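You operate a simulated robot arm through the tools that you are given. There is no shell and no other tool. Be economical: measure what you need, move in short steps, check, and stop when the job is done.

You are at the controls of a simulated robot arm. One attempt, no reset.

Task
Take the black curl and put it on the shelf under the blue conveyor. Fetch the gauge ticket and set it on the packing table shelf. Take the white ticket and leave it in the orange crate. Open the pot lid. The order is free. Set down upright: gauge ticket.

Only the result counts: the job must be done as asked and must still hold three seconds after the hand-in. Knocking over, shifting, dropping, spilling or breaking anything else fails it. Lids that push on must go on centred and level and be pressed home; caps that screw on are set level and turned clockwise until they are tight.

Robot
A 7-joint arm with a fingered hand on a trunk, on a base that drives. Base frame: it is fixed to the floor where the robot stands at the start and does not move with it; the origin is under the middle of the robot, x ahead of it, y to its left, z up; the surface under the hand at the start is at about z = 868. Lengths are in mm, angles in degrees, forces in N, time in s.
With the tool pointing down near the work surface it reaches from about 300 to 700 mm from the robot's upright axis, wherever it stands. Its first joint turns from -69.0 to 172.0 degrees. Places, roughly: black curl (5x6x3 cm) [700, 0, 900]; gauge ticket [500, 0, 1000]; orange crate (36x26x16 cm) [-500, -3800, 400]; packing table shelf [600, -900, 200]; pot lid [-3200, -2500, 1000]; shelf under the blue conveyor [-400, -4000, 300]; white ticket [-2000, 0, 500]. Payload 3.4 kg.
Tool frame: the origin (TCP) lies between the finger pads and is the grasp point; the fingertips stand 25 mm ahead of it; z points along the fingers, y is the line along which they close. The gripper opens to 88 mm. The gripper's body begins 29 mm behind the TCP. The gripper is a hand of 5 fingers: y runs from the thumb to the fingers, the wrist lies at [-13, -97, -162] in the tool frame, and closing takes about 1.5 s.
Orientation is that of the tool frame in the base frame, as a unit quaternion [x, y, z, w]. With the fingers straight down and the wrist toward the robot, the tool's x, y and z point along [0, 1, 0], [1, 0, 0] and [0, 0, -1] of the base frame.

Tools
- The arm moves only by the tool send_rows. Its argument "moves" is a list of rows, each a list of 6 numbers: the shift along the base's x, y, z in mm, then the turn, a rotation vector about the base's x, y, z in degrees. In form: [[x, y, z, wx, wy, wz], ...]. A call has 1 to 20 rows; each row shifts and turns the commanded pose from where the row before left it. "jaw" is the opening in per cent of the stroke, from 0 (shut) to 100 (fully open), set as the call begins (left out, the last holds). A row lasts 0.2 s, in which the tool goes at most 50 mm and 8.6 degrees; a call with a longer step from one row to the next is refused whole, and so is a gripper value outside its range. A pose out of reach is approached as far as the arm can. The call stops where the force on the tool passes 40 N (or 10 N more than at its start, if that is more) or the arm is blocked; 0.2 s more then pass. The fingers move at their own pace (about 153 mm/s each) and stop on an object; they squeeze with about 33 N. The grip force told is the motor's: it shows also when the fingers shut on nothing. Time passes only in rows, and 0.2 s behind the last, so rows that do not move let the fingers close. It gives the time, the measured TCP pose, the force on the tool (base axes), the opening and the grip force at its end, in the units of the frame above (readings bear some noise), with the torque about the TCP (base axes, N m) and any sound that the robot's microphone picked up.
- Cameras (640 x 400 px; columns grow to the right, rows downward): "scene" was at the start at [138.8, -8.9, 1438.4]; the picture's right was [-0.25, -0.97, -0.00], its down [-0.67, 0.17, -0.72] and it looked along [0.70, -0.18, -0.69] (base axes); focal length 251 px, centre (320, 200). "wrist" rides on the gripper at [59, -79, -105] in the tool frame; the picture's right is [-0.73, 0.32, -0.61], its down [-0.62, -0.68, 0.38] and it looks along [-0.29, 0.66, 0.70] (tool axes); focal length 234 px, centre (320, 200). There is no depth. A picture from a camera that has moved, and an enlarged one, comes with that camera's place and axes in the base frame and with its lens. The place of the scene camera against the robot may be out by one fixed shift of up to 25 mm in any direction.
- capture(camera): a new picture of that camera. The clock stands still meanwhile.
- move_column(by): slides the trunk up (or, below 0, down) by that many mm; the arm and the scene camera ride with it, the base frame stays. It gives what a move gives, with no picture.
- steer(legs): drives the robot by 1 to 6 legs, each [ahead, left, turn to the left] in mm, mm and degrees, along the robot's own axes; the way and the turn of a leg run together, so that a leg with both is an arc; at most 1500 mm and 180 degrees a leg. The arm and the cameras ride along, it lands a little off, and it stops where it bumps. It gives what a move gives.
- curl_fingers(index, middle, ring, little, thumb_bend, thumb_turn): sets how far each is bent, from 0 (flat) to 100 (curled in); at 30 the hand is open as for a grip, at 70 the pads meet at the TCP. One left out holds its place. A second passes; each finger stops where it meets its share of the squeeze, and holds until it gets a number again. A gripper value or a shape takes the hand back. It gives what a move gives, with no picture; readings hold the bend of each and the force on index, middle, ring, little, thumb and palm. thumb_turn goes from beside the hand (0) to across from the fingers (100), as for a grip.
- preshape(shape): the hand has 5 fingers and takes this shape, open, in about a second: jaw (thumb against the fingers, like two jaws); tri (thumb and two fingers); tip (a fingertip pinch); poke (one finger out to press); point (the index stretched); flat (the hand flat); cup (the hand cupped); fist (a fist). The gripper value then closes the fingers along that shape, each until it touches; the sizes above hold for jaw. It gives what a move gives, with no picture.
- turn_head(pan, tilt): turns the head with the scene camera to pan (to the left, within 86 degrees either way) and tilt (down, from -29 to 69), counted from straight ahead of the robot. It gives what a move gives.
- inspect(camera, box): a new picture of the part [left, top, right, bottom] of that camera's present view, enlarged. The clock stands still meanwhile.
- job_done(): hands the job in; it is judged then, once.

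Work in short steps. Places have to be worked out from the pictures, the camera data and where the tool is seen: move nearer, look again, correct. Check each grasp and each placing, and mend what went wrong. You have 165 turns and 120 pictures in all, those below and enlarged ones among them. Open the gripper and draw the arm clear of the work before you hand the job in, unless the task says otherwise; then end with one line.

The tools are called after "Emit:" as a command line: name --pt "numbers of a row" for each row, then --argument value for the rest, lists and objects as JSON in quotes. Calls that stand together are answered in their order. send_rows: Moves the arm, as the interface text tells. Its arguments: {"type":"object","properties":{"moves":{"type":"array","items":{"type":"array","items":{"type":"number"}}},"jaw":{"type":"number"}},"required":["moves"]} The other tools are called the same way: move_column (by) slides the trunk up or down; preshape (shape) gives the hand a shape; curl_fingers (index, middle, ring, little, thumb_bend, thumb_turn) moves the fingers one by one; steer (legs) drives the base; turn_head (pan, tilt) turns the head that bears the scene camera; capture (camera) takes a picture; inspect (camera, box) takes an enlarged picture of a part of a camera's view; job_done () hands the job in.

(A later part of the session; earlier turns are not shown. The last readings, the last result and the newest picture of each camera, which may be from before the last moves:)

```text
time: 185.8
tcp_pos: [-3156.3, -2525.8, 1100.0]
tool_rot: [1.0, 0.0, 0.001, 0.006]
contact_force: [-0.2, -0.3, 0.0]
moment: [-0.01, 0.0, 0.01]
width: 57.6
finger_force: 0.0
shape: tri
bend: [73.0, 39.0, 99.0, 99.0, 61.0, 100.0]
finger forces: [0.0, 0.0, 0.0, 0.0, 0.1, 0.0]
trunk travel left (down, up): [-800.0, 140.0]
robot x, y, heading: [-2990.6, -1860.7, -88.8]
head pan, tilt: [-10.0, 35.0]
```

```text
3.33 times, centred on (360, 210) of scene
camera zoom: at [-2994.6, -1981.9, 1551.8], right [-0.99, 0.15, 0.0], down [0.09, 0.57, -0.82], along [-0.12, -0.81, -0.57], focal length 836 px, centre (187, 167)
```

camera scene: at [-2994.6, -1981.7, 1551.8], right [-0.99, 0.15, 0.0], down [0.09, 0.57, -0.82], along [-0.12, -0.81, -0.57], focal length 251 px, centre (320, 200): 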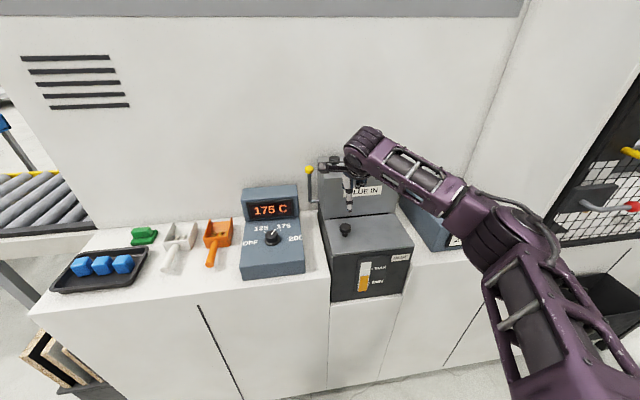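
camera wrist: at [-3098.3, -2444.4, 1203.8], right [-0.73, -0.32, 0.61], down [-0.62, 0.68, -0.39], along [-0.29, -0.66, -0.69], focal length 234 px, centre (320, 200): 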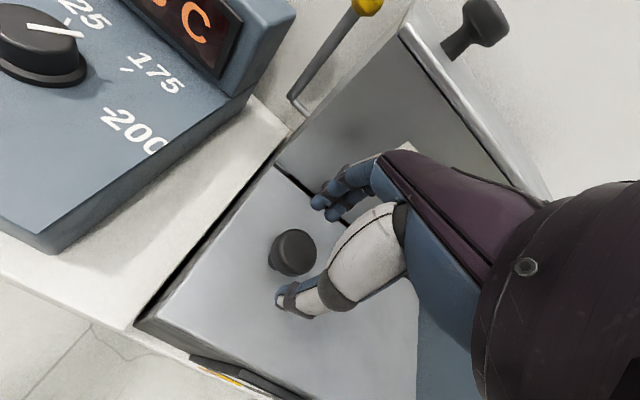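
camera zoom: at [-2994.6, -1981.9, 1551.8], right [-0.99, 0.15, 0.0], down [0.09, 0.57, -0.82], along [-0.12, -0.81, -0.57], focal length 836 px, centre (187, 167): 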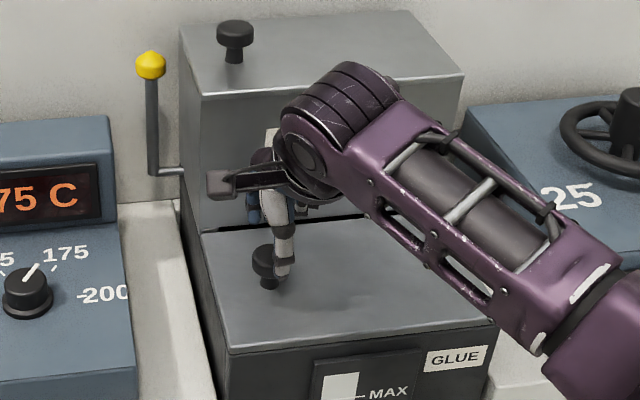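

Alignment over the knob is within 2 mm. I open fully for the descent (hopper face is ~85 mm away) and go down to z≈1060.

Emit:
send_rows --pt "0 0 0 0 0 0" --pt "0 0 0 0 0 0" --pt "0 0 0 0 0 0" --pt "-1 0 -15 0 0 0" --pt "0 0 -15 0 0 0" --pt "0 0 -8 0 0 0" --pt "0 0 0 0 0 0" --jaw 100

Emit:
capture --camera "wrist"

```text
time: 187.4
tcp_pos: [-3159.0, -2524.0, 1061.4]
tool_rot: [1.0, -0.001, 0.0, 0.005]
contact_force: [0.1, 0.3, -0.5]
moment: [0.01, 0.02, -0.01]
width: 87.8
finger_force: 0.0
shape: tri
bend: [30.0, 30.0, 99.0, 99.0, 30.0, 98.0]
finger forces: [0.0, 0.0, 0.0, 0.0, 0.1, 0.0]
trunk travel left (down, up): [-800.0, 140.0]
robot x, y, heading: [-2995.5, -1858.1, -88.9]
head pan, tilt: [-10.0, 35.0]
```

```text
57 pictures are left
camera wrist: at [-3099.7, -2444.2, 1166.3], right [-0.73, -0.31, 0.61], down [-0.62, 0.68, -0.39], along [-0.29, -0.66, -0.69], focal length 234 px, centre (320, 200)
```

wrist: 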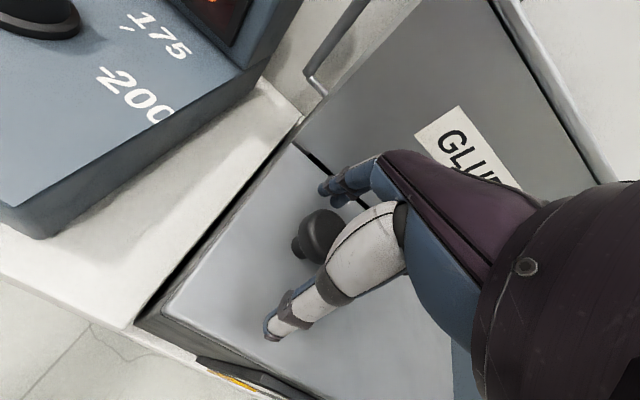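

No contact, and the knob sits between thumb and fingers. I close on it.

Emit:
send_rows --pt "0 0 0 0 0 0" --pt "0 0 0 0 0 0" --pt "0 0 0 0 0 0" --pt "0 0 0 0 0 0" --pt "0 0 0 0 0 0" --pt "0 0 0 0 0 0" --pt "0 0 0 0 0 0" --pt "0 0 0 0 0 0" --jaw 0

Emit:
capture --camera "wrist"

```text
time: 189.2
tcp_pos: [-3158.6, -2525.0, 1061.2]
tool_rot: [1.0, 0.0, 0.0, 0.006]
contact_force: [-0.7, 0.9, -1.1]
moment: [-0.52, 0.06, 0.06]
width: 22.2
finger_force: 33.1
shape: tri
bend: [75.0, 60.0, 100.0, 100.0, 78.0, 100.0]
finger forces: [12.0, 15.9, 0.0, 0.0, 29.6, 0.0]
trunk travel left (down, up): [-800.0, 140.0]
robot x, y, heading: [-2990.1, -1855.7, -88.5]
head pan, tilt: [-10.0, 35.0]
```

```text
56 pictures are left
camera wrist: at [-3099.9, -2444.2, 1166.4], right [-0.73, -0.31, 0.61], down [-0.62, 0.68, -0.39], along [-0.29, -0.66, -0.69], focal length 234 px, centre (320, 200)
```

wrist: 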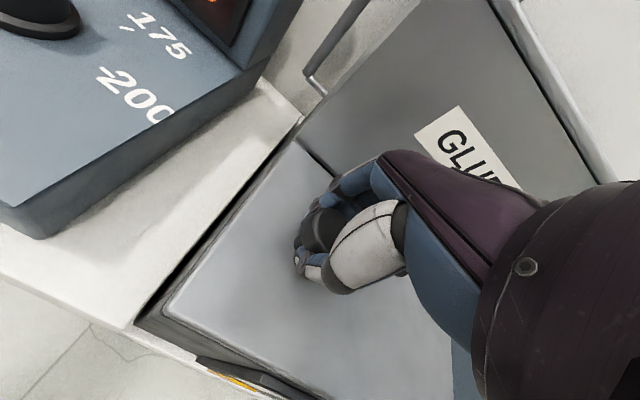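

Firm hold (thumb 30 N). I try a first small lift along the assumed hinge arc (4° about the -x edge) and look.

Emit:
send_rows --pt "-1 0 6.6 0 -2 0" --pt "-2 0 6.7 0 -2 0" --pt "0 0 0 0 0 0"

Emit:
capture --camera "wrist"

Emit:
inspect --camera "scene" --box '[300, 150, 460, 310]'

```text
time: 190.0
tcp_pos: [-3162.4, -2524.3, 1074.5]
tool_rot: [0.999, 0.0, 0.036, 0.006]
contact_force: [-1.6, 0.1, -2.9]
moment: [-0.54, 0.12, -0.02]
width: 22.3
finger_force: 33.0
shape: tri
bend: [75.0, 60.0, 100.0, 100.0, 78.0, 100.0]
finger forces: [12.2, 16.5, 0.0, 0.0, 29.3, 0.0]
trunk travel left (down, up): [-800.0, 140.0]
robot x, y, heading: [-2992.1, -1858.5, -88.5]
head pan, tilt: [-10.0, 35.0]
```

```text
55 pictures are left
camera wrist: at [-3110.2, -2444.2, 1183.0], right [-0.77, -0.32, 0.56], down [-0.59, 0.68, -0.44], along [-0.24, -0.66, -0.71], focal length 234 px, centre (320, 200)
```

wrist: 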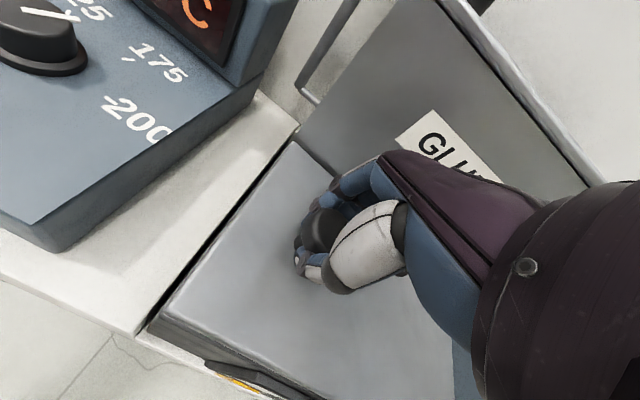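

```text
2.50 times, centred on (380, 230) of scene
camera zoom: at [-2995.3, -1982.5, 1551.7], right [-0.99, 0.15, 0.0], down [0.09, 0.57, -0.82], along [-0.12, -0.81, -0.57], focal length 627 px, centre (170, 125)
```

zoom: 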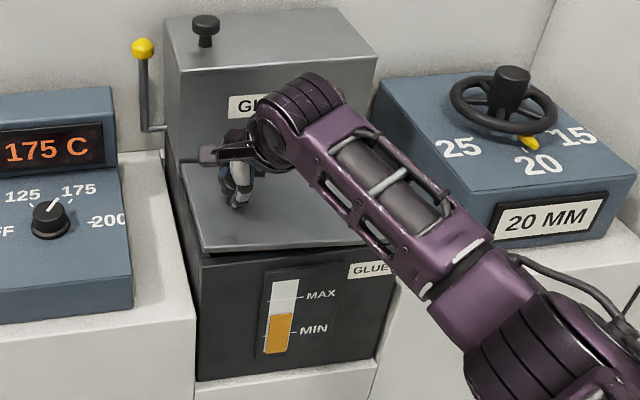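

Left end of the lid rises with little force. I continue along the arc to about 34°, rotating the hand with it.

Emit:
send_rows --pt "-6.2 0 19.4 0 -6 0" --pt "-8.1 0 18.6 0 -6 0" --pt "-10.1 0 17.7 0 -6 0" --pt "-11.9 0 16.5 0 -6 0" --pt "-13.5 0 15.2 0 -6 0" --pt "0 0 0 0 0 0"

Emit:
capture --camera "scene"

Emit:
capture --camera "wrist"

```text
time: 191.4
tcp_pos: [-3211.9, -2523.3, 1164.0]
tool_rot: [0.955, -0.001, 0.295, 0.006]
contact_force: [1.8, 3.0, 1.2]
moment: [-0.4, -0.01, -0.23]
width: 22.8
finger_force: 32.6
shape: tri
bend: [76.0, 60.0, 100.0, 100.0, 78.0, 100.0]
finger forces: [12.6, 14.0, 0.1, 0.1, 28.9, 0.0]
trunk travel left (down, up): [-800.0, 140.0]
robot x, y, heading: [-2991.7, -1857.3, -88.3]
head pan, tilt: [-10.0, 35.0]
```

```text
53 pictures are left
camera scene: at [-2993.7, -1980.7, 1551.9], right [-0.99, 0.15, 0.0], down [0.08, 0.57, -0.82], along [-0.12, -0.81, -0.57], focal length 251 px, centre (320, 200)
```

scene: 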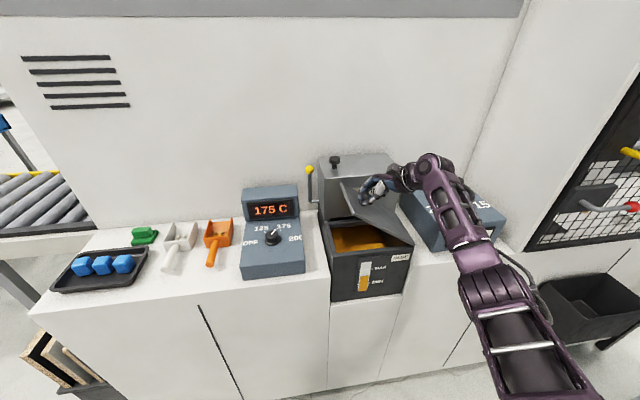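

```text
52 pictures are left
camera wrist: at [-3222.4, -2444.0, 1283.1], right [-0.94, -0.31, 0.1], down [-0.3, 0.68, -0.67], along [0.15, -0.67, -0.73], focal length 234 px, centre (320, 200)
```

wrist: 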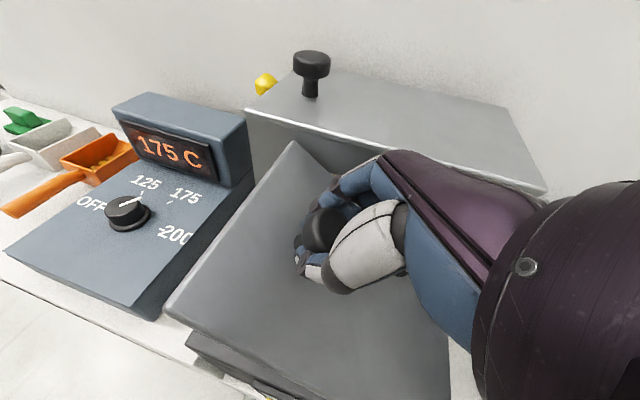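

The lid is hinged at its -x end as assumed and glue shows inside. I continue the arc to about 58°.

Emit:
send_rows --pt "-15.1 0 13.7 0 -6 0" --pt "-16.4 0 12.1 0 -6 0" --pt "-17.5 0 10.2 0 -6 0" --pt "-18.6 0 8.4 0 -6 0" --pt "0 0 0 0 0 0"

Emit:
capture --camera "scene"

```text
time: 192.6
tcp_pos: [-3280.7, -2523.3, 1208.0]
tool_rot: [0.873, -0.003, 0.487, 0.006]
contact_force: [-0.5, -1.0, 0.0]
moment: [-0.28, 0.09, -0.43]
width: 22.4
finger_force: 32.5
shape: tri
bend: [76.0, 60.0, 100.0, 100.0, 78.0, 100.0]
finger forces: [13.0, 16.2, 0.1, 0.0, 28.7, 0.0]
trunk travel left (down, up): [-800.0, 140.0]
robot x, y, heading: [-2989.1, -1858.1, -88.7]
head pan, tilt: [-10.0, 35.0]
```

```text
51 pictures are left
camera scene: at [-2994.7, -1982.3, 1551.7], right [-0.99, 0.15, 0.0], down [0.09, 0.57, -0.82], along [-0.12, -0.81, -0.57], focal length 251 px, centre (320, 200)
```

scene: 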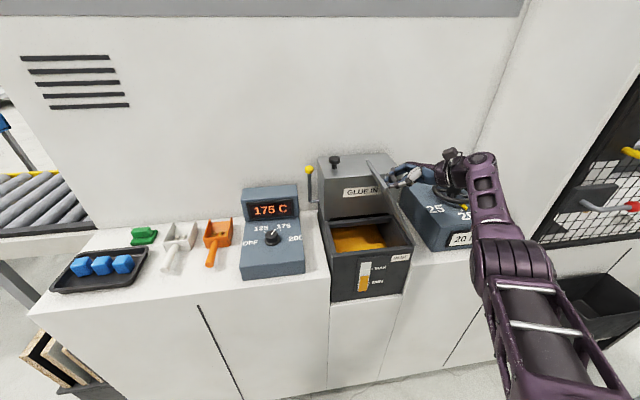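

Forces stay near zero. I carry on to about 88° and check clearance over the handwheel.

Emit:
send_rows --pt "-19.3 0 6.4 0 -6 0" --pt "-19.9 0 4.3 0 -6 0" --pt "-20.2 0 2.3 0 -6 0" --pt "-20.4 0 0.1 0 -6 0" --pt "0 0 0 0 0 0"

Emit:
capture --camera "scene"

Emit:
capture --camera "wrist"

```text
time: 193.5
tcp_pos: [-3320.3, -2513.5, 1219.1]
tool_rot: [0.804, -0.013, 0.595, -0.002]
contact_force: [-2.3, -29.0, -14.3]
moment: [0.03, 0.43, -0.95]
width: 23.7
finger_force: 33.2
shape: tri
bend: [75.0, 52.0, 100.0, 100.0, 81.0, 100.0]
finger forces: [21.4, 25.2, 0.1, 0.0, 23.8, 0.1]
out of reach, approached as far as the arm can: row 1, 2, 3, 4
trunk travel left (down, up): [-800.0, 140.0]
robot x, y, heading: [-2991.2, -1860.5, -88.6]
head pan, tilt: [-10.0, 35.0]
stopped in row 4: the force on the tool passed its limit at 42 N (the readings are from after the stop); the commanded pose is now the measured one
```

```text
50 pictures are left
camera scene: at [-2996.0, -1999.6, 1550.0], right [-0.99, 0.15, 0.0], down [0.08, 0.58, -0.81], along [-0.12, -0.8, -0.58], focal length 251 px, centre (320, 200)
```

scene: 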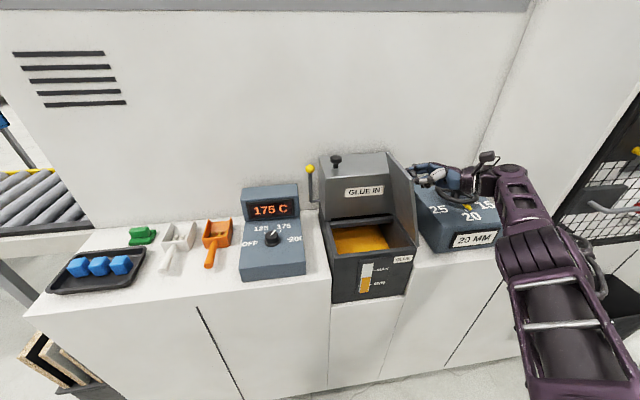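

```text
49 pictures are left
camera wrist: at [-3402.4, -2434.9, 1307.6], right [-0.8, -0.3, -0.52], down [0.2, 0.69, -0.7], along [0.57, -0.66, -0.49], focal length 234 px, centre (320, 200)
```

wrist: 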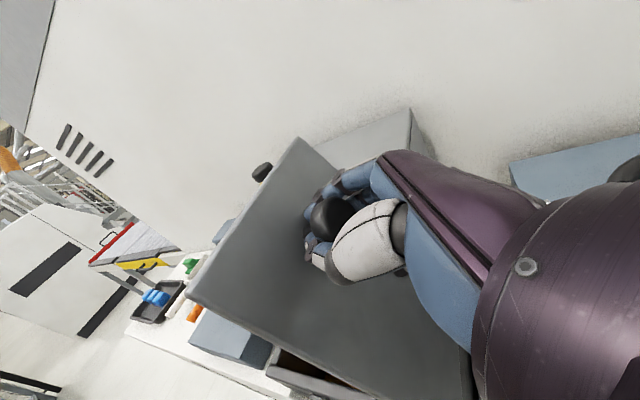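

The arm is at its reach limit with the lid at ~72°, mostly because the hand is rotated so far. The pinch closes along y, so I let the knob pivot in the grip: I carry it further along the arc while turning the hand back.

Emit:
send_rows --pt "0 -4 0 0 5 0" --pt "-4 -4 0 0 5 0" --pt "-10 -2 0 0 5 0" --pt "-10 0 0 0 5 0" --pt "-10 0 0 0 5 0" --pt "0 0 0 0 0 0"

Emit:
capture --camera "scene"

```text
time: 194.9
tcp_pos: [-3343.2, -2512.9, 1229.3]
tool_rot: [0.913, -0.005, 0.408, 0.004]
contact_force: [7.8, -33.5, 11.0]
moment: [-0.56, -1.33, -0.26]
width: 20.3
finger_force: 33.3
shape: tri
bend: [76.0, 54.0, 100.0, 100.0, 82.0, 100.0]
finger forces: [68.4, 41.0, 0.0, 0.1, 14.7, 0.1]
out of reach, approached as far as the arm can: row 2, 4
trunk travel left (down, up): [-800.0, 140.0]
robot x, y, heading: [-2989.6, -1862.3, -88.4]
head pan, tilt: [-10.0, 35.0]
```

```text
48 pictures are left
camera scene: at [-2990.4, -1993.7, 1551.0], right [-0.99, 0.15, 0.0], down [0.08, 0.57, -0.82], along [-0.12, -0.81, -0.58], focal length 251 px, centre (320, 200)
```

scene: 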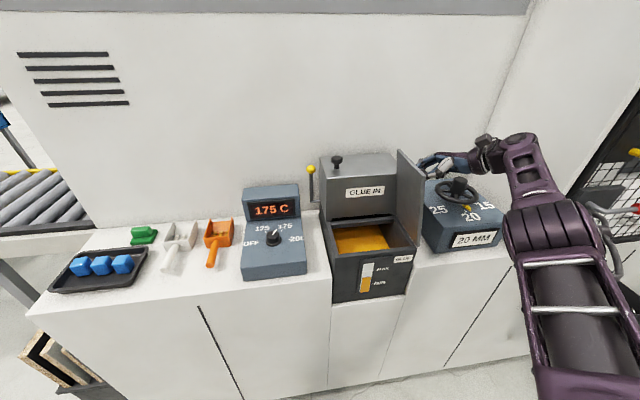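

That worked: the lid is nearly vertical, with the arm just straining in y. Driving the base a little ahead and to its right moves the held knob exactly along the arc, so I do that.

Emit:
steer --legs '[[12, -30, 0]]'

Emit:
capture --camera "scene"

```text
time: 195.7
tcp_pos: [-3373.8, -2517.5, 1230.6]
tool_rot: [0.914, -0.005, 0.406, 0.005]
contact_force: [2.2, -15.4, 17.5]
moment: [-0.36, -0.88, -0.08]
width: 18.5
finger_force: 32.9
shape: tri
bend: [77.0, 57.0, 100.0, 100.0, 83.0, 100.0]
finger forces: [53.3, 27.4, 0.0, 0.0, 19.2, 0.1]
trunk travel left (down, up): [-800.0, 140.0]
robot x, y, heading: [-3023.0, -1866.8, -88.3]
head pan, tilt: [-10.0, 35.0]
```

```text
47 pictures are left
camera scene: at [-3017.5, -1997.6, 1551.7], right [-0.99, 0.15, 0.0], down [0.08, 0.57, -0.82], along [-0.12, -0.81, -0.57], focal length 251 px, centre (320, 200)
```

scene: 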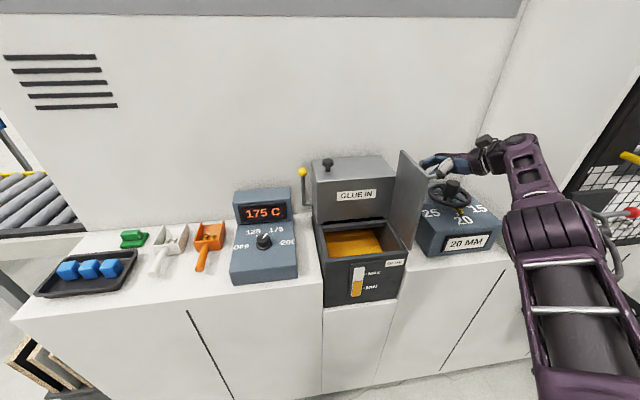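

Emit:
send_rows --pt "0 0 4 0 0 0" --pt "0 0 0 0 0 0"

Emit:
steer --legs '[[5, -35, 0]]'

Emit:
inspect --camera "scene" --box '[300, 120, 500, 280]'

Emit:
capture --camera "wrist"

```text
time: 196.3
tcp_pos: [-3375.3, -2518.9, 1233.7]
tool_rot: [0.913, -0.005, 0.407, 0.005]
contact_force: [2.1, -8.7, 0.9]
moment: [-0.15, -0.49, -0.03]
width: 17.0
finger_force: 33.4
shape: tri
bend: [76.0, 59.0, 100.0, 100.0, 82.0, 100.0]
finger forces: [48.7, 21.9, 0.0, 0.1, 18.8, 0.1]
trunk travel left (down, up): [-800.0, 140.0]
robot x, y, heading: [-3021.2, -1869.5, -88.3]
head pan, tilt: [-10.0, 35.0]
```

```text
time: 197.2
tcp_pos: [-3408.3, -2525.3, 1233.6]
tool_rot: [0.914, -0.005, 0.407, 0.004]
contact_force: [3.1, -7.9, -8.6]
moment: [-0.11, 0.0, -0.02]
width: 15.0
finger_force: 33.1
shape: tri
bend: [76.0, 63.0, 100.0, 100.0, 85.0, 100.0]
finger forces: [25.6, 12.7, 0.0, 0.1, 0.1, 0.0]
trunk travel left (down, up): [-800.0, 140.0]
robot x, y, heading: [-3057.9, -1877.4, -88.5]
head pan, tilt: [-10.0, 35.0]
```

```text
2.50 times, centred on (400, 200) of scene
camera zoom: at [-3054.2, -2007.0, 1551.3], right [-0.99, 0.15, 0.0], down [0.08, 0.57, -0.82], along [-0.12, -0.81, -0.58], focal length 627 px, centre (120, 200)
```

zoom: 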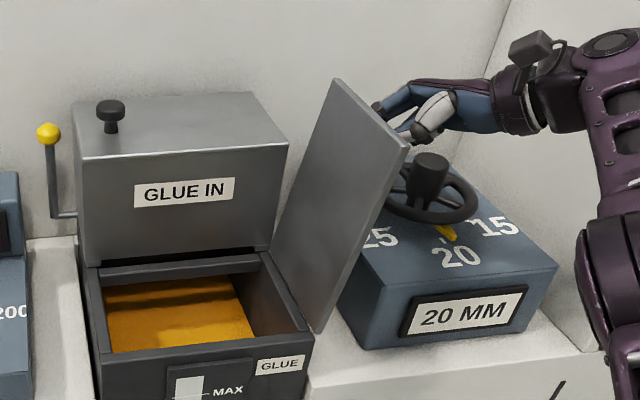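

```text
45 pictures are left
camera wrist: at [-3446.0, -2446.9, 1347.2], right [-0.94, -0.31, -0.13], down [-0.12, 0.68, -0.72], along [0.31, -0.66, -0.68], focal length 234 px, centre (320, 200)
```

wrist: 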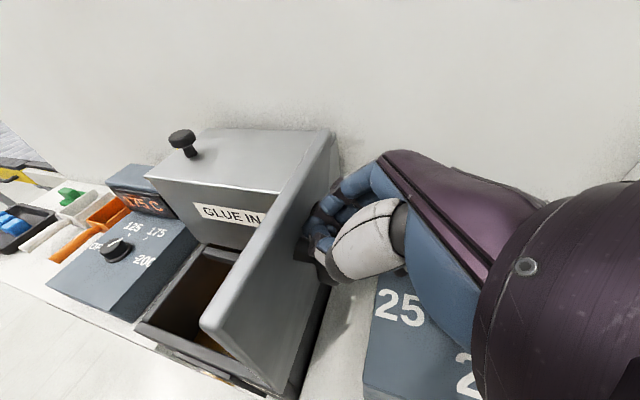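

The lid is past vertical, leaning away from the pot, and the knob has nearly slid from the grip. I open the hand and see whether the lid stays.

Emit:
send_rows --pt "0 0 0 0 0 0" --pt "0 0 0 0 0 0" --pt "0 0 0 0 0 0" --pt "0 0 0 0 0 0" --pt "0 0 0 0 0 0" --jaw 100

Emit:
inspect --camera "scene" --box '[300, 120, 500, 280]'

```text
time: 198.4
tcp_pos: [-3412.0, -2524.0, 1233.4]
tool_rot: [0.913, -0.004, 0.408, 0.005]
contact_force: [-0.8, -0.6, 0.4]
moment: [0.0, 0.02, 0.02]
width: 87.5
finger_force: 0.1
shape: tri
bend: [30.0, 30.0, 99.0, 99.0, 30.0, 98.0]
finger forces: [0.1, 0.0, 0.0, 0.1, 0.1, 0.0]
trunk travel left (down, up): [-800.0, 140.0]
robot x, y, heading: [-3058.7, -1875.8, -88.4]
head pan, tilt: [-10.0, 35.0]
```

```text
2.50 times, centred on (400, 200) of scene
camera zoom: at [-3058.2, -2002.3, 1551.7], right [-0.99, 0.15, 0.0], down [0.08, 0.57, -0.82], along [-0.12, -0.81, -0.57], focal length 627 px, centre (120, 200)
```

zoom: 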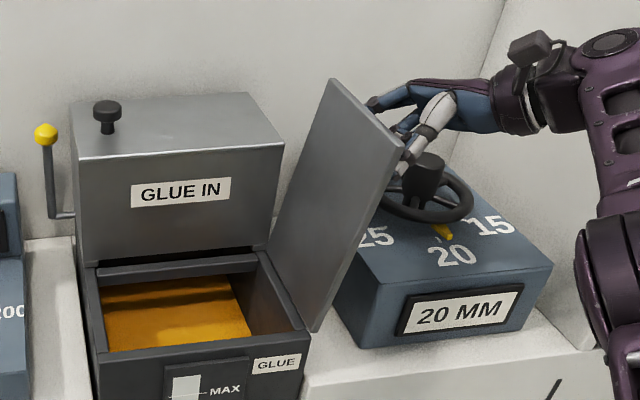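

Lid stays open with zero contact. I withdraw the hand up and away from the knob, then back the robot off.

Emit:
send_rows --pt "-8 0 12 0 0 0" --pt "-8 0 16 0 0 0" --pt "-6 0 25 0 0 0" --pt "0 0 35 0 0 0" --pt "0 0 35 0 0 0" --pt "0 0 0 0 0 0"

Emit:
capture --camera "scene"

```text
time: 199.8
tcp_pos: [-3401.6, -2509.2, 1312.8]
tool_rot: [0.913, -0.004, 0.407, 0.006]
contact_force: [-0.3, 0.3, -0.4]
moment: [-0.01, -0.02, 0.01]
width: 87.7
finger_force: 0.1
shape: tri
bend: [30.0, 30.0, 99.0, 99.0, 30.0, 98.0]
finger forces: [0.1, 0.0, 0.0, 0.0, 0.0, 0.0]
out of reach, approached as far as the arm can: row 1, 2, 3, 4, 5
trunk travel left (down, up): [-800.0, 140.0]
robot x, y, heading: [-3058.9, -1876.6, -88.1]
head pan, tilt: [-10.0, 35.0]
```

```text
43 pictures are left
camera scene: at [-3058.1, -2001.2, 1551.8], right [-0.99, 0.15, 0.0], down [0.08, 0.57, -0.82], along [-0.12, -0.81, -0.57], focal length 251 px, centre (320, 200)
```

scene: 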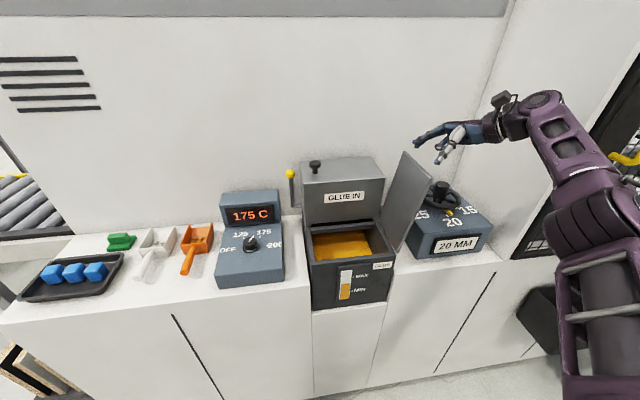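

The pot is open and the lid stands. I back off, bring the arm to a compact straight-down pose, and turn toward the cart.

Emit:
steer --legs '[[-420, 0, 0]]'

Emit:
send_rows --pt "34 20 -20 0 6 0" --pt "34 20 -20 0 6 0" --pt "34 20 -20 0 6 0" --pt "34 20 -20 0 6 0" --pt "34 20 -20 0 6 0" --pt "34 20 -20 0 6 0" --pt "34 20 -20 0 6 0" --pt "34 20 -20 0 6 0" --pt "0 0 0 0 0 0"

Emit:
preshape --shape "jaw"

Emit:
steer --legs '[[0, 0, 178], [0, -1150, 0], [500, 0, 0]]'

Emit:
turn_head --pan 0 --tilt 35

Emit:
capture --camera "scene"

```text
time: 202.4
tcp_pos: [-3413.4, -2092.2, 1312.9]
tool_rot: [0.913, -0.006, 0.408, 0.005]
contact_force: [-0.1, -0.2, 0.6]
moment: [0.01, 0.0, -0.03]
width: 87.8
finger_force: 0.1
shape: tri
bend: [30.0, 30.0, 99.0, 99.0, 30.0, 98.0]
finger forces: [0.0, 0.0, 0.0, 0.0, 0.1, 0.0]
trunk travel left (down, up): [-800.0, 140.0]
robot x, y, heading: [-3066.3, -1457.6, -88.7]
head pan, tilt: [-10.0, 35.0]
```

```text
time: 204.4
tcp_pos: [-3143.7, -1932.0, 1154.3]
tool_rot: [1.0, -0.003, 0.002, 0.008]
contact_force: [-0.7, -0.3, -0.4]
moment: [-0.01, 0.02, -0.01]
width: 87.4
finger_force: 0.0
shape: tri
bend: [30.0, 30.0, 99.0, 99.0, 30.0, 98.0]
finger forces: [0.0, 0.0, 0.0, 0.0, 0.1, 0.0]
trunk travel left (down, up): [-800.0, 140.0]
robot x, y, heading: [-3065.5, -1460.5, -88.7]
head pan, tilt: [-10.0, 35.0]
```

```text
time: 205.3
tcp_pos: [-3142.8, -1933.1, 1153.7]
tool_rot: [1.0, -0.004, 0.002, 0.008]
contact_force: [-0.4, -0.1, -0.5]
moment: [-0.01, 0.0, 0.01]
width: 88.1
finger_force: 0.0
shape: jaw
bend: [30.0, 30.0, 30.0, 30.0, 30.0, 98.0]
finger forces: [0.1, 0.0, 0.0, 0.0, 0.0, 0.1]
trunk travel left (down, up): [-800.0, 140.0]
robot x, y, heading: [-3064.6, -1460.1, -88.9]
head pan, tilt: [-10.0, 35.0]
```

```text
time: 221.0
tcp_pos: [-1813.2, -488.2, 1154.6]
tool_rot: [0.019, 1.0, 0.008, -0.001]
contact_force: [0.4, -0.5, 0.3]
moment: [0.01, 0.01, 0.01]
width: 87.9
finger_force: 0.1
shape: jaw
bend: [30.0, 30.0, 30.0, 30.0, 30.0, 98.0]
finger forces: [0.0, 0.0, 0.1, 0.0, 0.0, 0.0]
trunk travel left (down, up): [-800.0, 140.0]
robot x, y, heading: [-1904.2, -959.0, 89.7]
head pan, tilt: [-10.0, 35.0]
```

```text
time: 221.7
tcp_pos: [-1812.1, -488.1, 1154.0]
tool_rot: [0.018, 1.0, 0.007, -0.001]
contact_force: [-0.2, 0.0, 0.4]
moment: [0.01, 0.0, 0.01]
width: 87.7
finger_force: 0.1
shape: jaw
bend: [30.0, 30.0, 30.0, 30.0, 30.0, 98.0]
finger forces: [0.1, 0.0, 0.0, 0.0, 0.0, 0.1]
trunk travel left (down, up): [-800.0, 140.0]
robot x, y, heading: [-1904.6, -954.9, 89.5]
head pan, tilt: [0.0, 35.0]
```

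```text
42 pictures are left
camera scene: at [-1892.9, -807.6, 1551.7], right [1.0, -0.01, 0.0], down [0.0, -0.57, -0.82], along [0.01, 0.82, -0.57], focal length 251 px, centre (320, 200)
```

scene: 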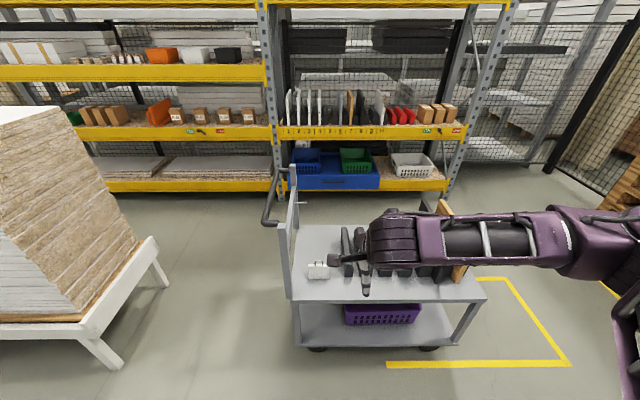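

Emit:
inspect --camera "scene" --box '[270, 220, 390, 300]'

Emit:
capture --camera "wrist"

```text
5.00 times, centred on (330, 260) of scene
camera zoom: at [-1892.9, -807.6, 1551.7], right [1.0, -0.01, 0.0], down [0.0, -0.57, -0.82], along [0.01, 0.82, -0.57], focal length 1254 px, centre (270, -100)
```

zoom: 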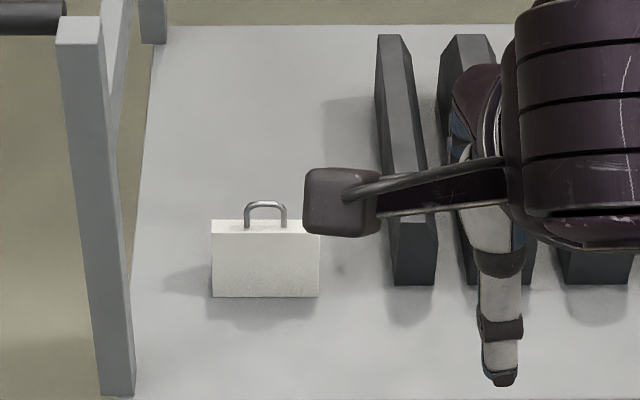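

```text
40 pictures are left
camera wrist: at [-1874.9, -566.5, 1257.9], right [0.74, 0.29, 0.61], down [0.6, -0.7, -0.39], along [0.31, 0.66, -0.69], focal length 234 px, centre (320, 200)
```

wrist: 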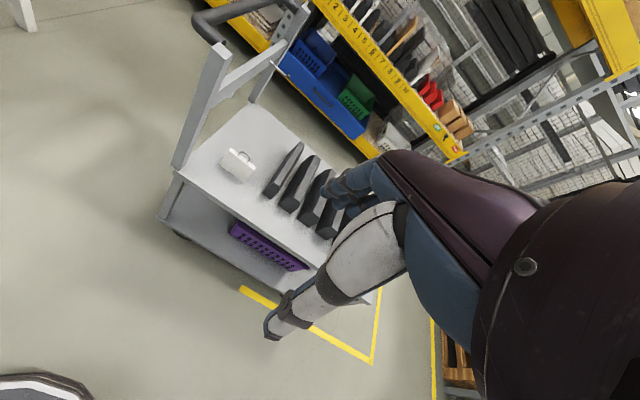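

The ticket stands near (-1896,-42) on the deck (~z 560), with a wire handle on top. I lower the trunk 330 mm and drive in part-way for a better measurement.

Emit:
move_column --by -330

Emit:
steer --legs '[[330, 75, 0]]'

Emit:
turn_head --pan 5 --tilt 40

Emit:
capture --camera "scene"

Emit:
capture --camera "wrist"

```text
time: 225.0
tcp_pos: [-1813.2, -488.4, 824.5]
tool_rot: [0.018, 1.0, 0.007, -0.001]
contact_force: [-0.7, -0.5, 0.1]
moment: [0.04, 0.0, 0.0]
width: 87.7
finger_force: 0.1
shape: jaw
bend: [30.0, 30.0, 30.0, 30.0, 30.0, 98.0]
finger forces: [0.0, 0.0, 0.1, 0.1, 0.1, 0.0]
trunk travel left (down, up): [-470.0, 470.0]
robot x, y, heading: [-1902.3, -961.4, 90.0]
head pan, tilt: [0.0, 35.0]
```

```text
time: 227.2
tcp_pos: [-1881.0, -158.3, 823.8]
tool_rot: [0.024, 1.0, 0.007, -0.001]
contact_force: [0.2, 0.8, 0.6]
moment: [0.02, 0.0, -0.03]
width: 87.6
finger_force: 0.1
shape: jaw
bend: [30.0, 30.0, 30.0, 30.0, 30.0, 98.0]
finger forces: [0.0, 0.0, 0.0, 0.0, 0.0, 0.0]
trunk travel left (down, up): [-470.0, 470.0]
robot x, y, heading: [-1972.2, -627.4, 89.0]
head pan, tilt: [0.0, 35.0]
```

```text
time: 227.9
tcp_pos: [-1881.0, -157.9, 823.1]
tool_rot: [0.024, 1.0, 0.009, -0.001]
contact_force: [-1.1, 0.8, -0.7]
moment: [-0.02, 0.03, -0.03]
width: 88.0
finger_force: 0.0
shape: jaw
bend: [30.0, 30.0, 30.0, 30.0, 30.0, 98.0]
finger forces: [0.0, 0.1, 0.0, 0.0, 0.1, 0.1]
trunk travel left (down, up): [-470.0, 470.0]
robot x, y, heading: [-1976.0, -626.2, 89.0]
head pan, tilt: [5.0, 40.0]
```

```text
39 pictures are left
camera scene: at [-1971.3, -480.4, 1214.2], right [1.0, 0.07, 0.0], down [0.05, -0.64, -0.77], along [-0.05, 0.76, -0.64], focal length 251 px, centre (320, 200)
```

scene: 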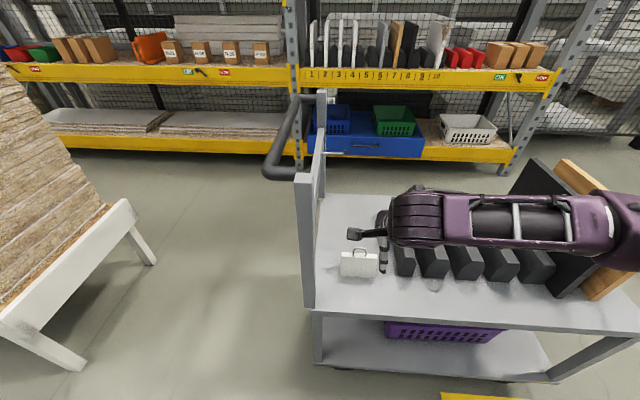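

```text
38 pictures are left
camera wrist: at [-1943.2, -236.3, 928.0], right [0.74, 0.28, 0.61], down [0.59, -0.7, -0.39], along [0.32, 0.65, -0.69], focal length 234 px, centre (320, 200)
```

wrist: 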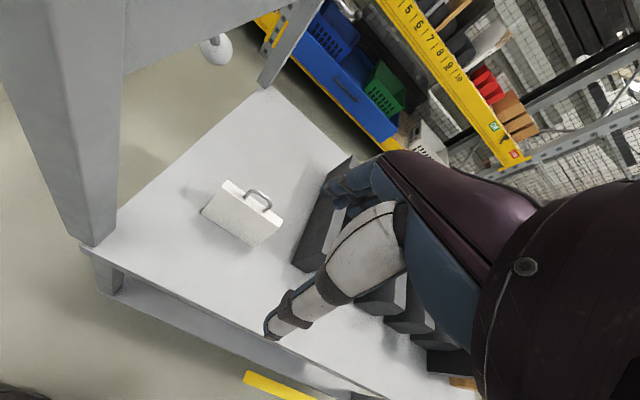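

I zoom on the ticket, then shift the hand and zoom again for a clean triangulation.

Emit:
inspect --camera "wrist" --box '[180, 160, 308, 260]'

Emit:
send_rows --pt "-5 20 -20 0 0 0" --pt "-5 30 -20 0 0 0" --pt "0 30 -20 0 0 0" --pt "0 0 0 0 0 0"

Emit:
capture --camera "wrist"

```text
4.00 times, centred on (244, 210) of wrist
camera zoom: at [-1943.2, -236.3, 928.0], right [0.74, 0.28, 0.61], down [0.59, -0.7, -0.39], along [0.32, 0.65, -0.69], focal length 937 px, centre (624, 160)
```

zoom: 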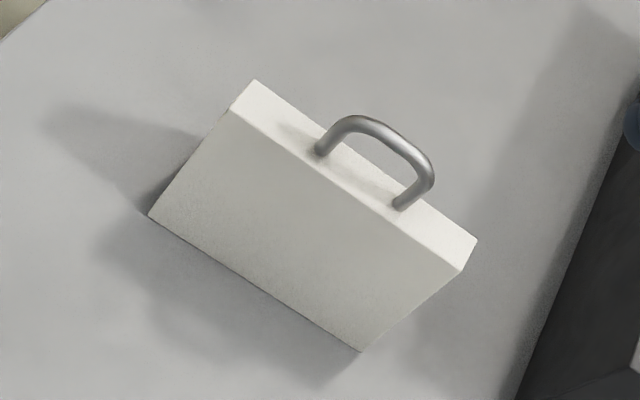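

```text
time: 228.9
tcp_pos: [-1891.2, -80.0, 764.1]
tool_rot: [0.024, 1.0, 0.007, -0.002]
contact_force: [0.1, 0.4, -1.0]
moment: [0.0, -0.01, 0.01]
width: 87.9
finger_force: 0.0
shape: jaw
bend: [30.0, 30.0, 30.0, 30.0, 30.0, 98.0]
finger forces: [0.1, 0.0, 0.0, 0.0, 0.0, 0.1]
trunk travel left (down, up): [-470.0, 470.0]
robot x, y, heading: [-1976.8, -628.8, 89.3]
head pan, tilt: [5.0, 40.0]
```

```text
36 pictures are left
camera wrist: at [-1954.1, -156.6, 867.8], right [0.74, 0.28, 0.61], down [0.59, -0.7, -0.39], along [0.32, 0.65, -0.69], focal length 234 px, centre (320, 200)
```

wrist: 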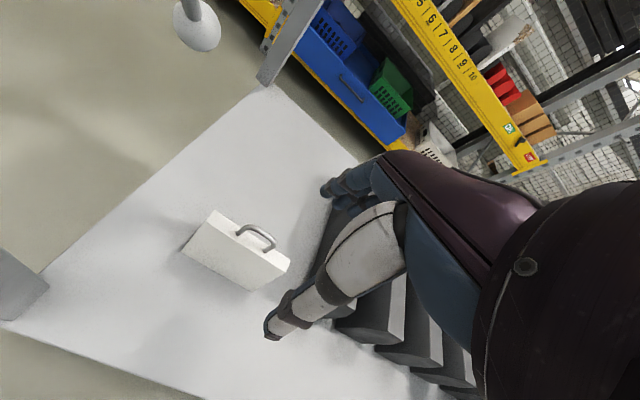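

Consistent now: base z≈555, top ≈631, x from -1951 to -1852, y≈-67 (front) with no yaw. I go over it and down to z≈632, leaving room for the wire handle under the palm.

Emit:
send_rows --pt "-4 17 -20 0 0 2.7" --pt "-3 16 -25 0 0 0" --pt "0 0 -25 0 0 0" --pt "0 0 -25 0 0 0" --pt "0 0 0 0 0 0"

Emit:
capture --camera "wrist"

Emit:
inspect --camera "scene" --box '[280, 180, 480, 320]'

```text
time: 230.1
tcp_pos: [-1897.8, -47.4, 667.4]
tool_rot: [0.0, 1.0, 0.008, -0.001]
contact_force: [-0.1, 0.3, 0.4]
moment: [0.02, 0.0, 0.01]
width: 87.8
finger_force: 0.1
shape: jaw
bend: [30.0, 30.0, 30.0, 30.0, 30.0, 98.0]
finger forces: [0.1, 0.0, 0.0, 0.0, 0.0, 0.0]
trunk travel left (down, up): [-470.0, 470.0]
robot x, y, heading: [-1977.1, -627.6, 89.1]
head pan, tilt: [5.0, 40.0]
```

```text
35 pictures are left
camera wrist: at [-1957.0, -127.9, 771.7], right [0.73, 0.31, 0.61], down [0.62, -0.68, -0.39], along [0.29, 0.67, -0.69], focal length 234 px, centre (320, 200)
```

wrist: 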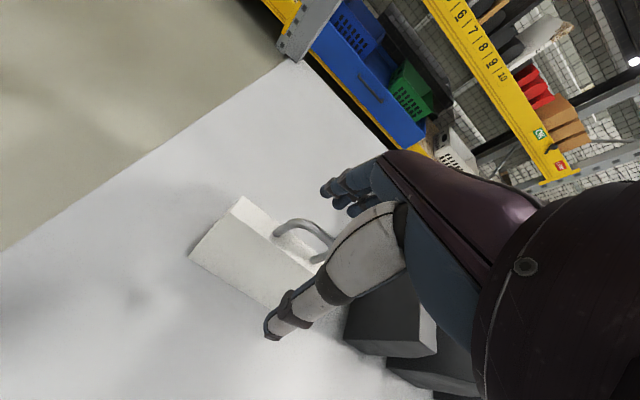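

```text
2.86 times, centred on (380, 250) of scene
camera zoom: at [-1971.4, -480.4, 1214.2], right [1.0, 0.07, 0.0], down [0.05, -0.64, -0.77], along [-0.05, 0.76, -0.64], focal length 716 px, centre (149, 57)
```

zoom: 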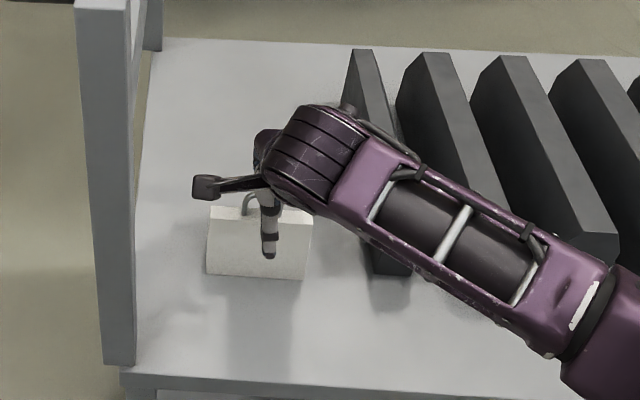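

Everything is aligned and clear of the black slabs. I descend the last 35 mm and close.

Emit:
send_rows --pt "0 0 -15 0 0 0" --pt "0 1 -12 0 0 0" --pt "0 1 -8 0 0 0" --pt "0 0 0 0 0 0"

Emit:
send_rows --pt "0 0 0 0 0 0" --pt "0 0 0 0 0 0" --pt "0 0 0 0 0 0" --pt "0 0 0 0 0 0" --pt "0 0 0 0 0 0" --pt "0 0 0 0 0 0" --pt "0 0 0 0 0 0" --pt "0 0 0 0 0 0" --jaw 0

Emit:
capture --camera "wrist"

```text
time: 231.1
tcp_pos: [-1897.9, -45.6, 634.2]
tool_rot: [0.0, 1.0, 0.008, -0.001]
contact_force: [-0.3, 0.3, 0.5]
moment: [0.01, -0.02, 0.0]
width: 87.8
finger_force: 0.1
shape: jaw
bend: [30.0, 30.0, 30.0, 30.0, 30.0, 98.0]
finger forces: [0.0, 0.1, 0.1, 0.1, 0.1, 0.1]
trunk travel left (down, up): [-470.0, 470.0]
robot x, y, heading: [-1978.4, -628.6, 89.0]
head pan, tilt: [5.0, 40.0]
```

```text
time: 232.9
tcp_pos: [-1897.1, -45.0, 633.2]
tool_rot: [0.0, 1.0, 0.008, -0.001]
contact_force: [1.4, -0.1, 0.9]
moment: [0.02, 0.02, 0.01]
width: 18.1
finger_force: 33.0
shape: jaw
bend: [73.0, 58.0, 59.0, 63.0, 75.0, 100.0]
finger forces: [17.6, 8.1, 3.4, 0.0, 29.1, 0.0]
trunk travel left (down, up): [-470.0, 470.0]
robot x, y, heading: [-1974.1, -625.4, 89.4]
head pan, tilt: [5.0, 40.0]
```

```text
33 pictures are left
camera wrist: at [-1956.3, -125.1, 737.9], right [0.73, 0.31, 0.61], down [0.62, -0.68, -0.39], along [0.29, 0.67, -0.69], focal length 234 px, centre (320, 200)
```

wrist: 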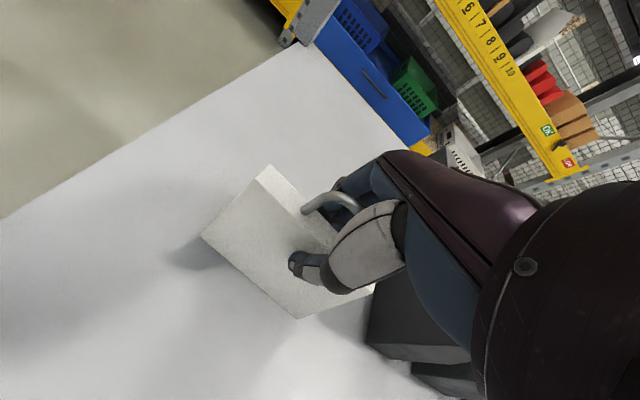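

Ticket is gripped (thumb 29 N, width 18). I lift it straight up and check.

Emit:
send_rows --pt "0 0 10 0 0 0" --pt "0 0 20 0 0 0" --pt "0 0 40 0 0 0" --pt "0 0 40 0 0 0" --pt "0 0 40 0 0 0" --pt "0 0 0 0 0 0"

Emit:
capture --camera "wrist"

```text
time: 234.3
tcp_pos: [-1895.7, -40.8, 783.4]
tool_rot: [0.0, 1.0, 0.007, -0.001]
contact_force: [0.2, 0.1, 0.2]
moment: [0.04, 0.02, 0.02]
width: 17.7
finger_force: 33.0
shape: jaw
bend: [73.0, 60.0, 66.0, 63.0, 76.0, 98.0]
finger forces: [19.8, 6.7, 2.9, 0.1, 29.3, 0.0]
trunk travel left (down, up): [-470.0, 470.0]
robot x, y, heading: [-1974.0, -627.5, 89.0]
head pan, tilt: [5.0, 40.0]
```

```text
32 pictures are left
camera wrist: at [-1955.1, -121.5, 886.9], right [0.73, 0.31, 0.61], down [0.62, -0.68, -0.39], along [0.29, 0.67, -0.69], focal length 234 px, centre (320, 200)
```

wrist: 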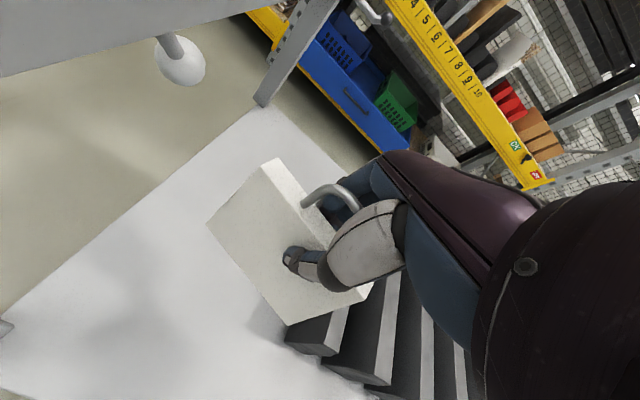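

The white ticket is held. I raise the trunk and drive back the known way (lane y≈-2150, then around to the conveyor's open side).

Emit:
move_column --by 330

Emit:
steer --legs '[[-1500, 0, 0], [-40, 0, 0], [0, 0, 91], [-1500, 0, 0]]'

Emit:
steer --legs '[[-1240, 0, 0], [0, 1500, 0], [0, 330, 0]]'

```text
time: 237.5
tcp_pos: [-1896.5, -40.5, 1112.4]
tool_rot: [0.0, 1.0, 0.007, -0.001]
contact_force: [0.6, 0.6, -0.5]
moment: [0.01, -0.02, 0.02]
width: 17.3
finger_force: 32.8
shape: jaw
bend: [73.0, 60.0, 66.0, 63.0, 76.0, 98.0]
finger forces: [19.9, 6.6, 2.9, 0.1, 29.3, 0.0]
trunk travel left (down, up): [-800.0, 140.0]
robot x, y, heading: [-1975.0, -626.2, 89.0]
head pan, tilt: [5.0, 40.0]
```

```text
time: 256.5
tcp_pos: [-1061.2, -2095.8, 1112.7]
tool_rot: [0.72, -0.694, -0.005, 0.006]
contact_force: [-0.3, -0.5, -0.4]
moment: [0.02, 0.0, 0.03]
width: 17.2
finger_force: 32.7
shape: jaw
bend: [73.0, 60.0, 66.0, 63.0, 76.0, 98.0]
finger forces: [19.6, 6.5, 2.8, 0.0, 28.7, 0.0]
trunk travel left (down, up): [-800.0, 140.0]
robot x, y, heading: [-472.9, -2153.9, -178.4]
head pan, tilt: [5.0, 40.0]
```

```text
time: 271.6
tcp_pos: [252.1, -3915.7, 1112.0]
tool_rot: [0.731, -0.682, -0.005, 0.005]
contact_force: [0.0, -0.4, -0.8]
moment: [-0.02, -0.02, -0.02]
width: 17.4
finger_force: 32.8
shape: jaw
bend: [73.0, 60.0, 66.0, 63.0, 76.0, 98.0]
finger forces: [19.6, 6.5, 2.6, 0.1, 28.8, 0.1]
trunk travel left (down, up): [-800.0, 140.0]
robot x, y, heading: [843.4, -3950.8, -176.9]
head pan, tilt: [5.0, 40.0]
```

I straighten the heading, lower the trunk 640 mm, and pitch the hand forward about 40° so it can slip between crate rim and conveyor.

Emit:
steer --legs '[[0, 0, -3]]'

Emit:
move_column --by -400

Emit:
move_column --by -240

Emit:
send_rows --pt "0 0 20 0 8 0" --pt "0 0 22 0 8 0" --pt "0 0 22 0 8 0" --pt "0 0 22 0 8 0" --pt "0 0 22 0 8 0" --pt "0 0 0 0 0 0"

Emit:
turn_head --pan -5 --tilt 20

Emit:
capture --camera "scene"

Emit:
capture --camera "wrist"

```text
time: 272.4
tcp_pos: [255.4, -3885.4, 1112.6]
tool_rot: [0.714, -0.7, -0.005, 0.006]
contact_force: [0.2, 0.0, 0.8]
moment: [-0.02, 0.01, 0.0]
width: 17.4
finger_force: 32.7
shape: jaw
bend: [73.0, 60.0, 66.0, 63.0, 76.0, 98.0]
finger forces: [19.7, 6.5, 2.7, 0.1, 28.8, 0.0]
trunk travel left (down, up): [-800.0, 140.0]
robot x, y, heading: [844.7, -3954.5, -179.9]
head pan, tilt: [5.0, 40.0]
```

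```text
time: 276.3
tcp_pos: [255.1, -3886.1, 712.4]
tool_rot: [0.714, -0.701, -0.005, 0.005]
contact_force: [0.0, 0.3, -0.4]
moment: [-0.03, 0.02, 0.0]
width: 17.1
finger_force: 32.9
shape: jaw
bend: [73.0, 60.0, 66.0, 63.0, 76.0, 98.0]
finger forces: [19.8, 6.6, 2.6, 0.0, 28.8, 0.0]
trunk travel left (down, up): [-400.0, 540.0]
robot x, y, heading: [846.7, -3956.5, -179.9]
head pan, tilt: [5.0, 40.0]
```

```text
time: 278.8
tcp_pos: [255.6, -3886.4, 472.7]
tool_rot: [0.713, -0.701, -0.004, 0.005]
contact_force: [0.7, 1.4, 0.2]
moment: [-0.01, 0.06, -0.02]
width: 17.5
finger_force: 33.2
shape: jaw
bend: [73.0, 60.0, 66.0, 63.0, 76.0, 98.0]
finger forces: [19.7, 6.6, 2.7, 0.0, 28.8, 0.1]
trunk travel left (down, up): [-160.0, 780.0]
robot x, y, heading: [843.9, -3955.9, -180.1]
head pan, tilt: [5.0, 40.0]
```

```text
time: 280.2
tcp_pos: [257.1, -3887.1, 579.3]
tool_rot: [0.668, -0.657, -0.248, 0.246]
contact_force: [0.5, -0.5, -0.5]
moment: [0.01, 0.02, 0.04]
width: 17.3
finger_force: 33.1
shape: jaw
bend: [73.0, 60.0, 66.0, 63.0, 76.0, 98.0]
finger forces: [19.9, 6.7, 2.3, 0.0, 28.8, 0.1]
trunk travel left (down, up): [-160.0, 780.0]
robot x, y, heading: [842.7, -3954.4, -179.7]
head pan, tilt: [5.0, 40.0]
```

```text
time: 281.0
tcp_pos: [256.3, -3886.9, 578.9]
tool_rot: [0.668, -0.658, -0.248, 0.244]
contact_force: [-0.6, -0.5, 0.2]
moment: [0.0, -0.01, -0.02]
width: 17.5
finger_force: 33.2
shape: jaw
bend: [73.0, 60.0, 66.0, 63.0, 76.0, 98.0]
finger forces: [19.9, 6.5, 2.3, 0.0, 28.8, 0.1]
trunk travel left (down, up): [-160.0, 780.0]
robot x, y, heading: [840.6, -3949.8, -180.0]
head pan, tilt: [-5.0, 20.0]
```

```text
31 pictures are left
camera scene: at [709.9, -3934.5, 935.5], right [0.08, 1.0, 0.0], down [0.34, -0.03, -0.94], along [-0.94, 0.08, -0.34], focal length 251 px, centre (320, 200)
```

scene: 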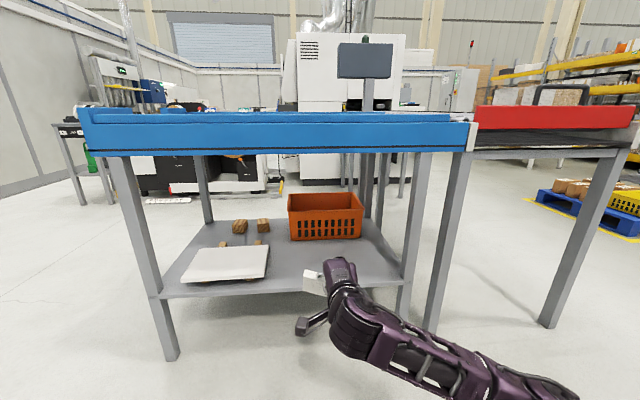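

```text
30 pictures are left
camera wrist: at [384.8, -3944.4, 606.5], right [0.14, 0.72, 0.68], down [0.26, 0.63, -0.73], along [-0.96, 0.28, -0.09], focal length 234 px, centre (320, 200)
```

wrist: 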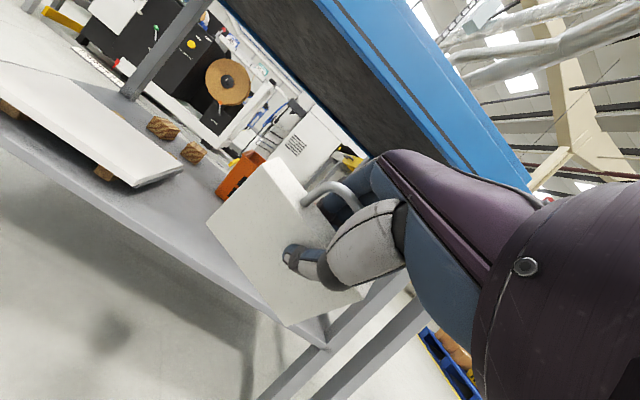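

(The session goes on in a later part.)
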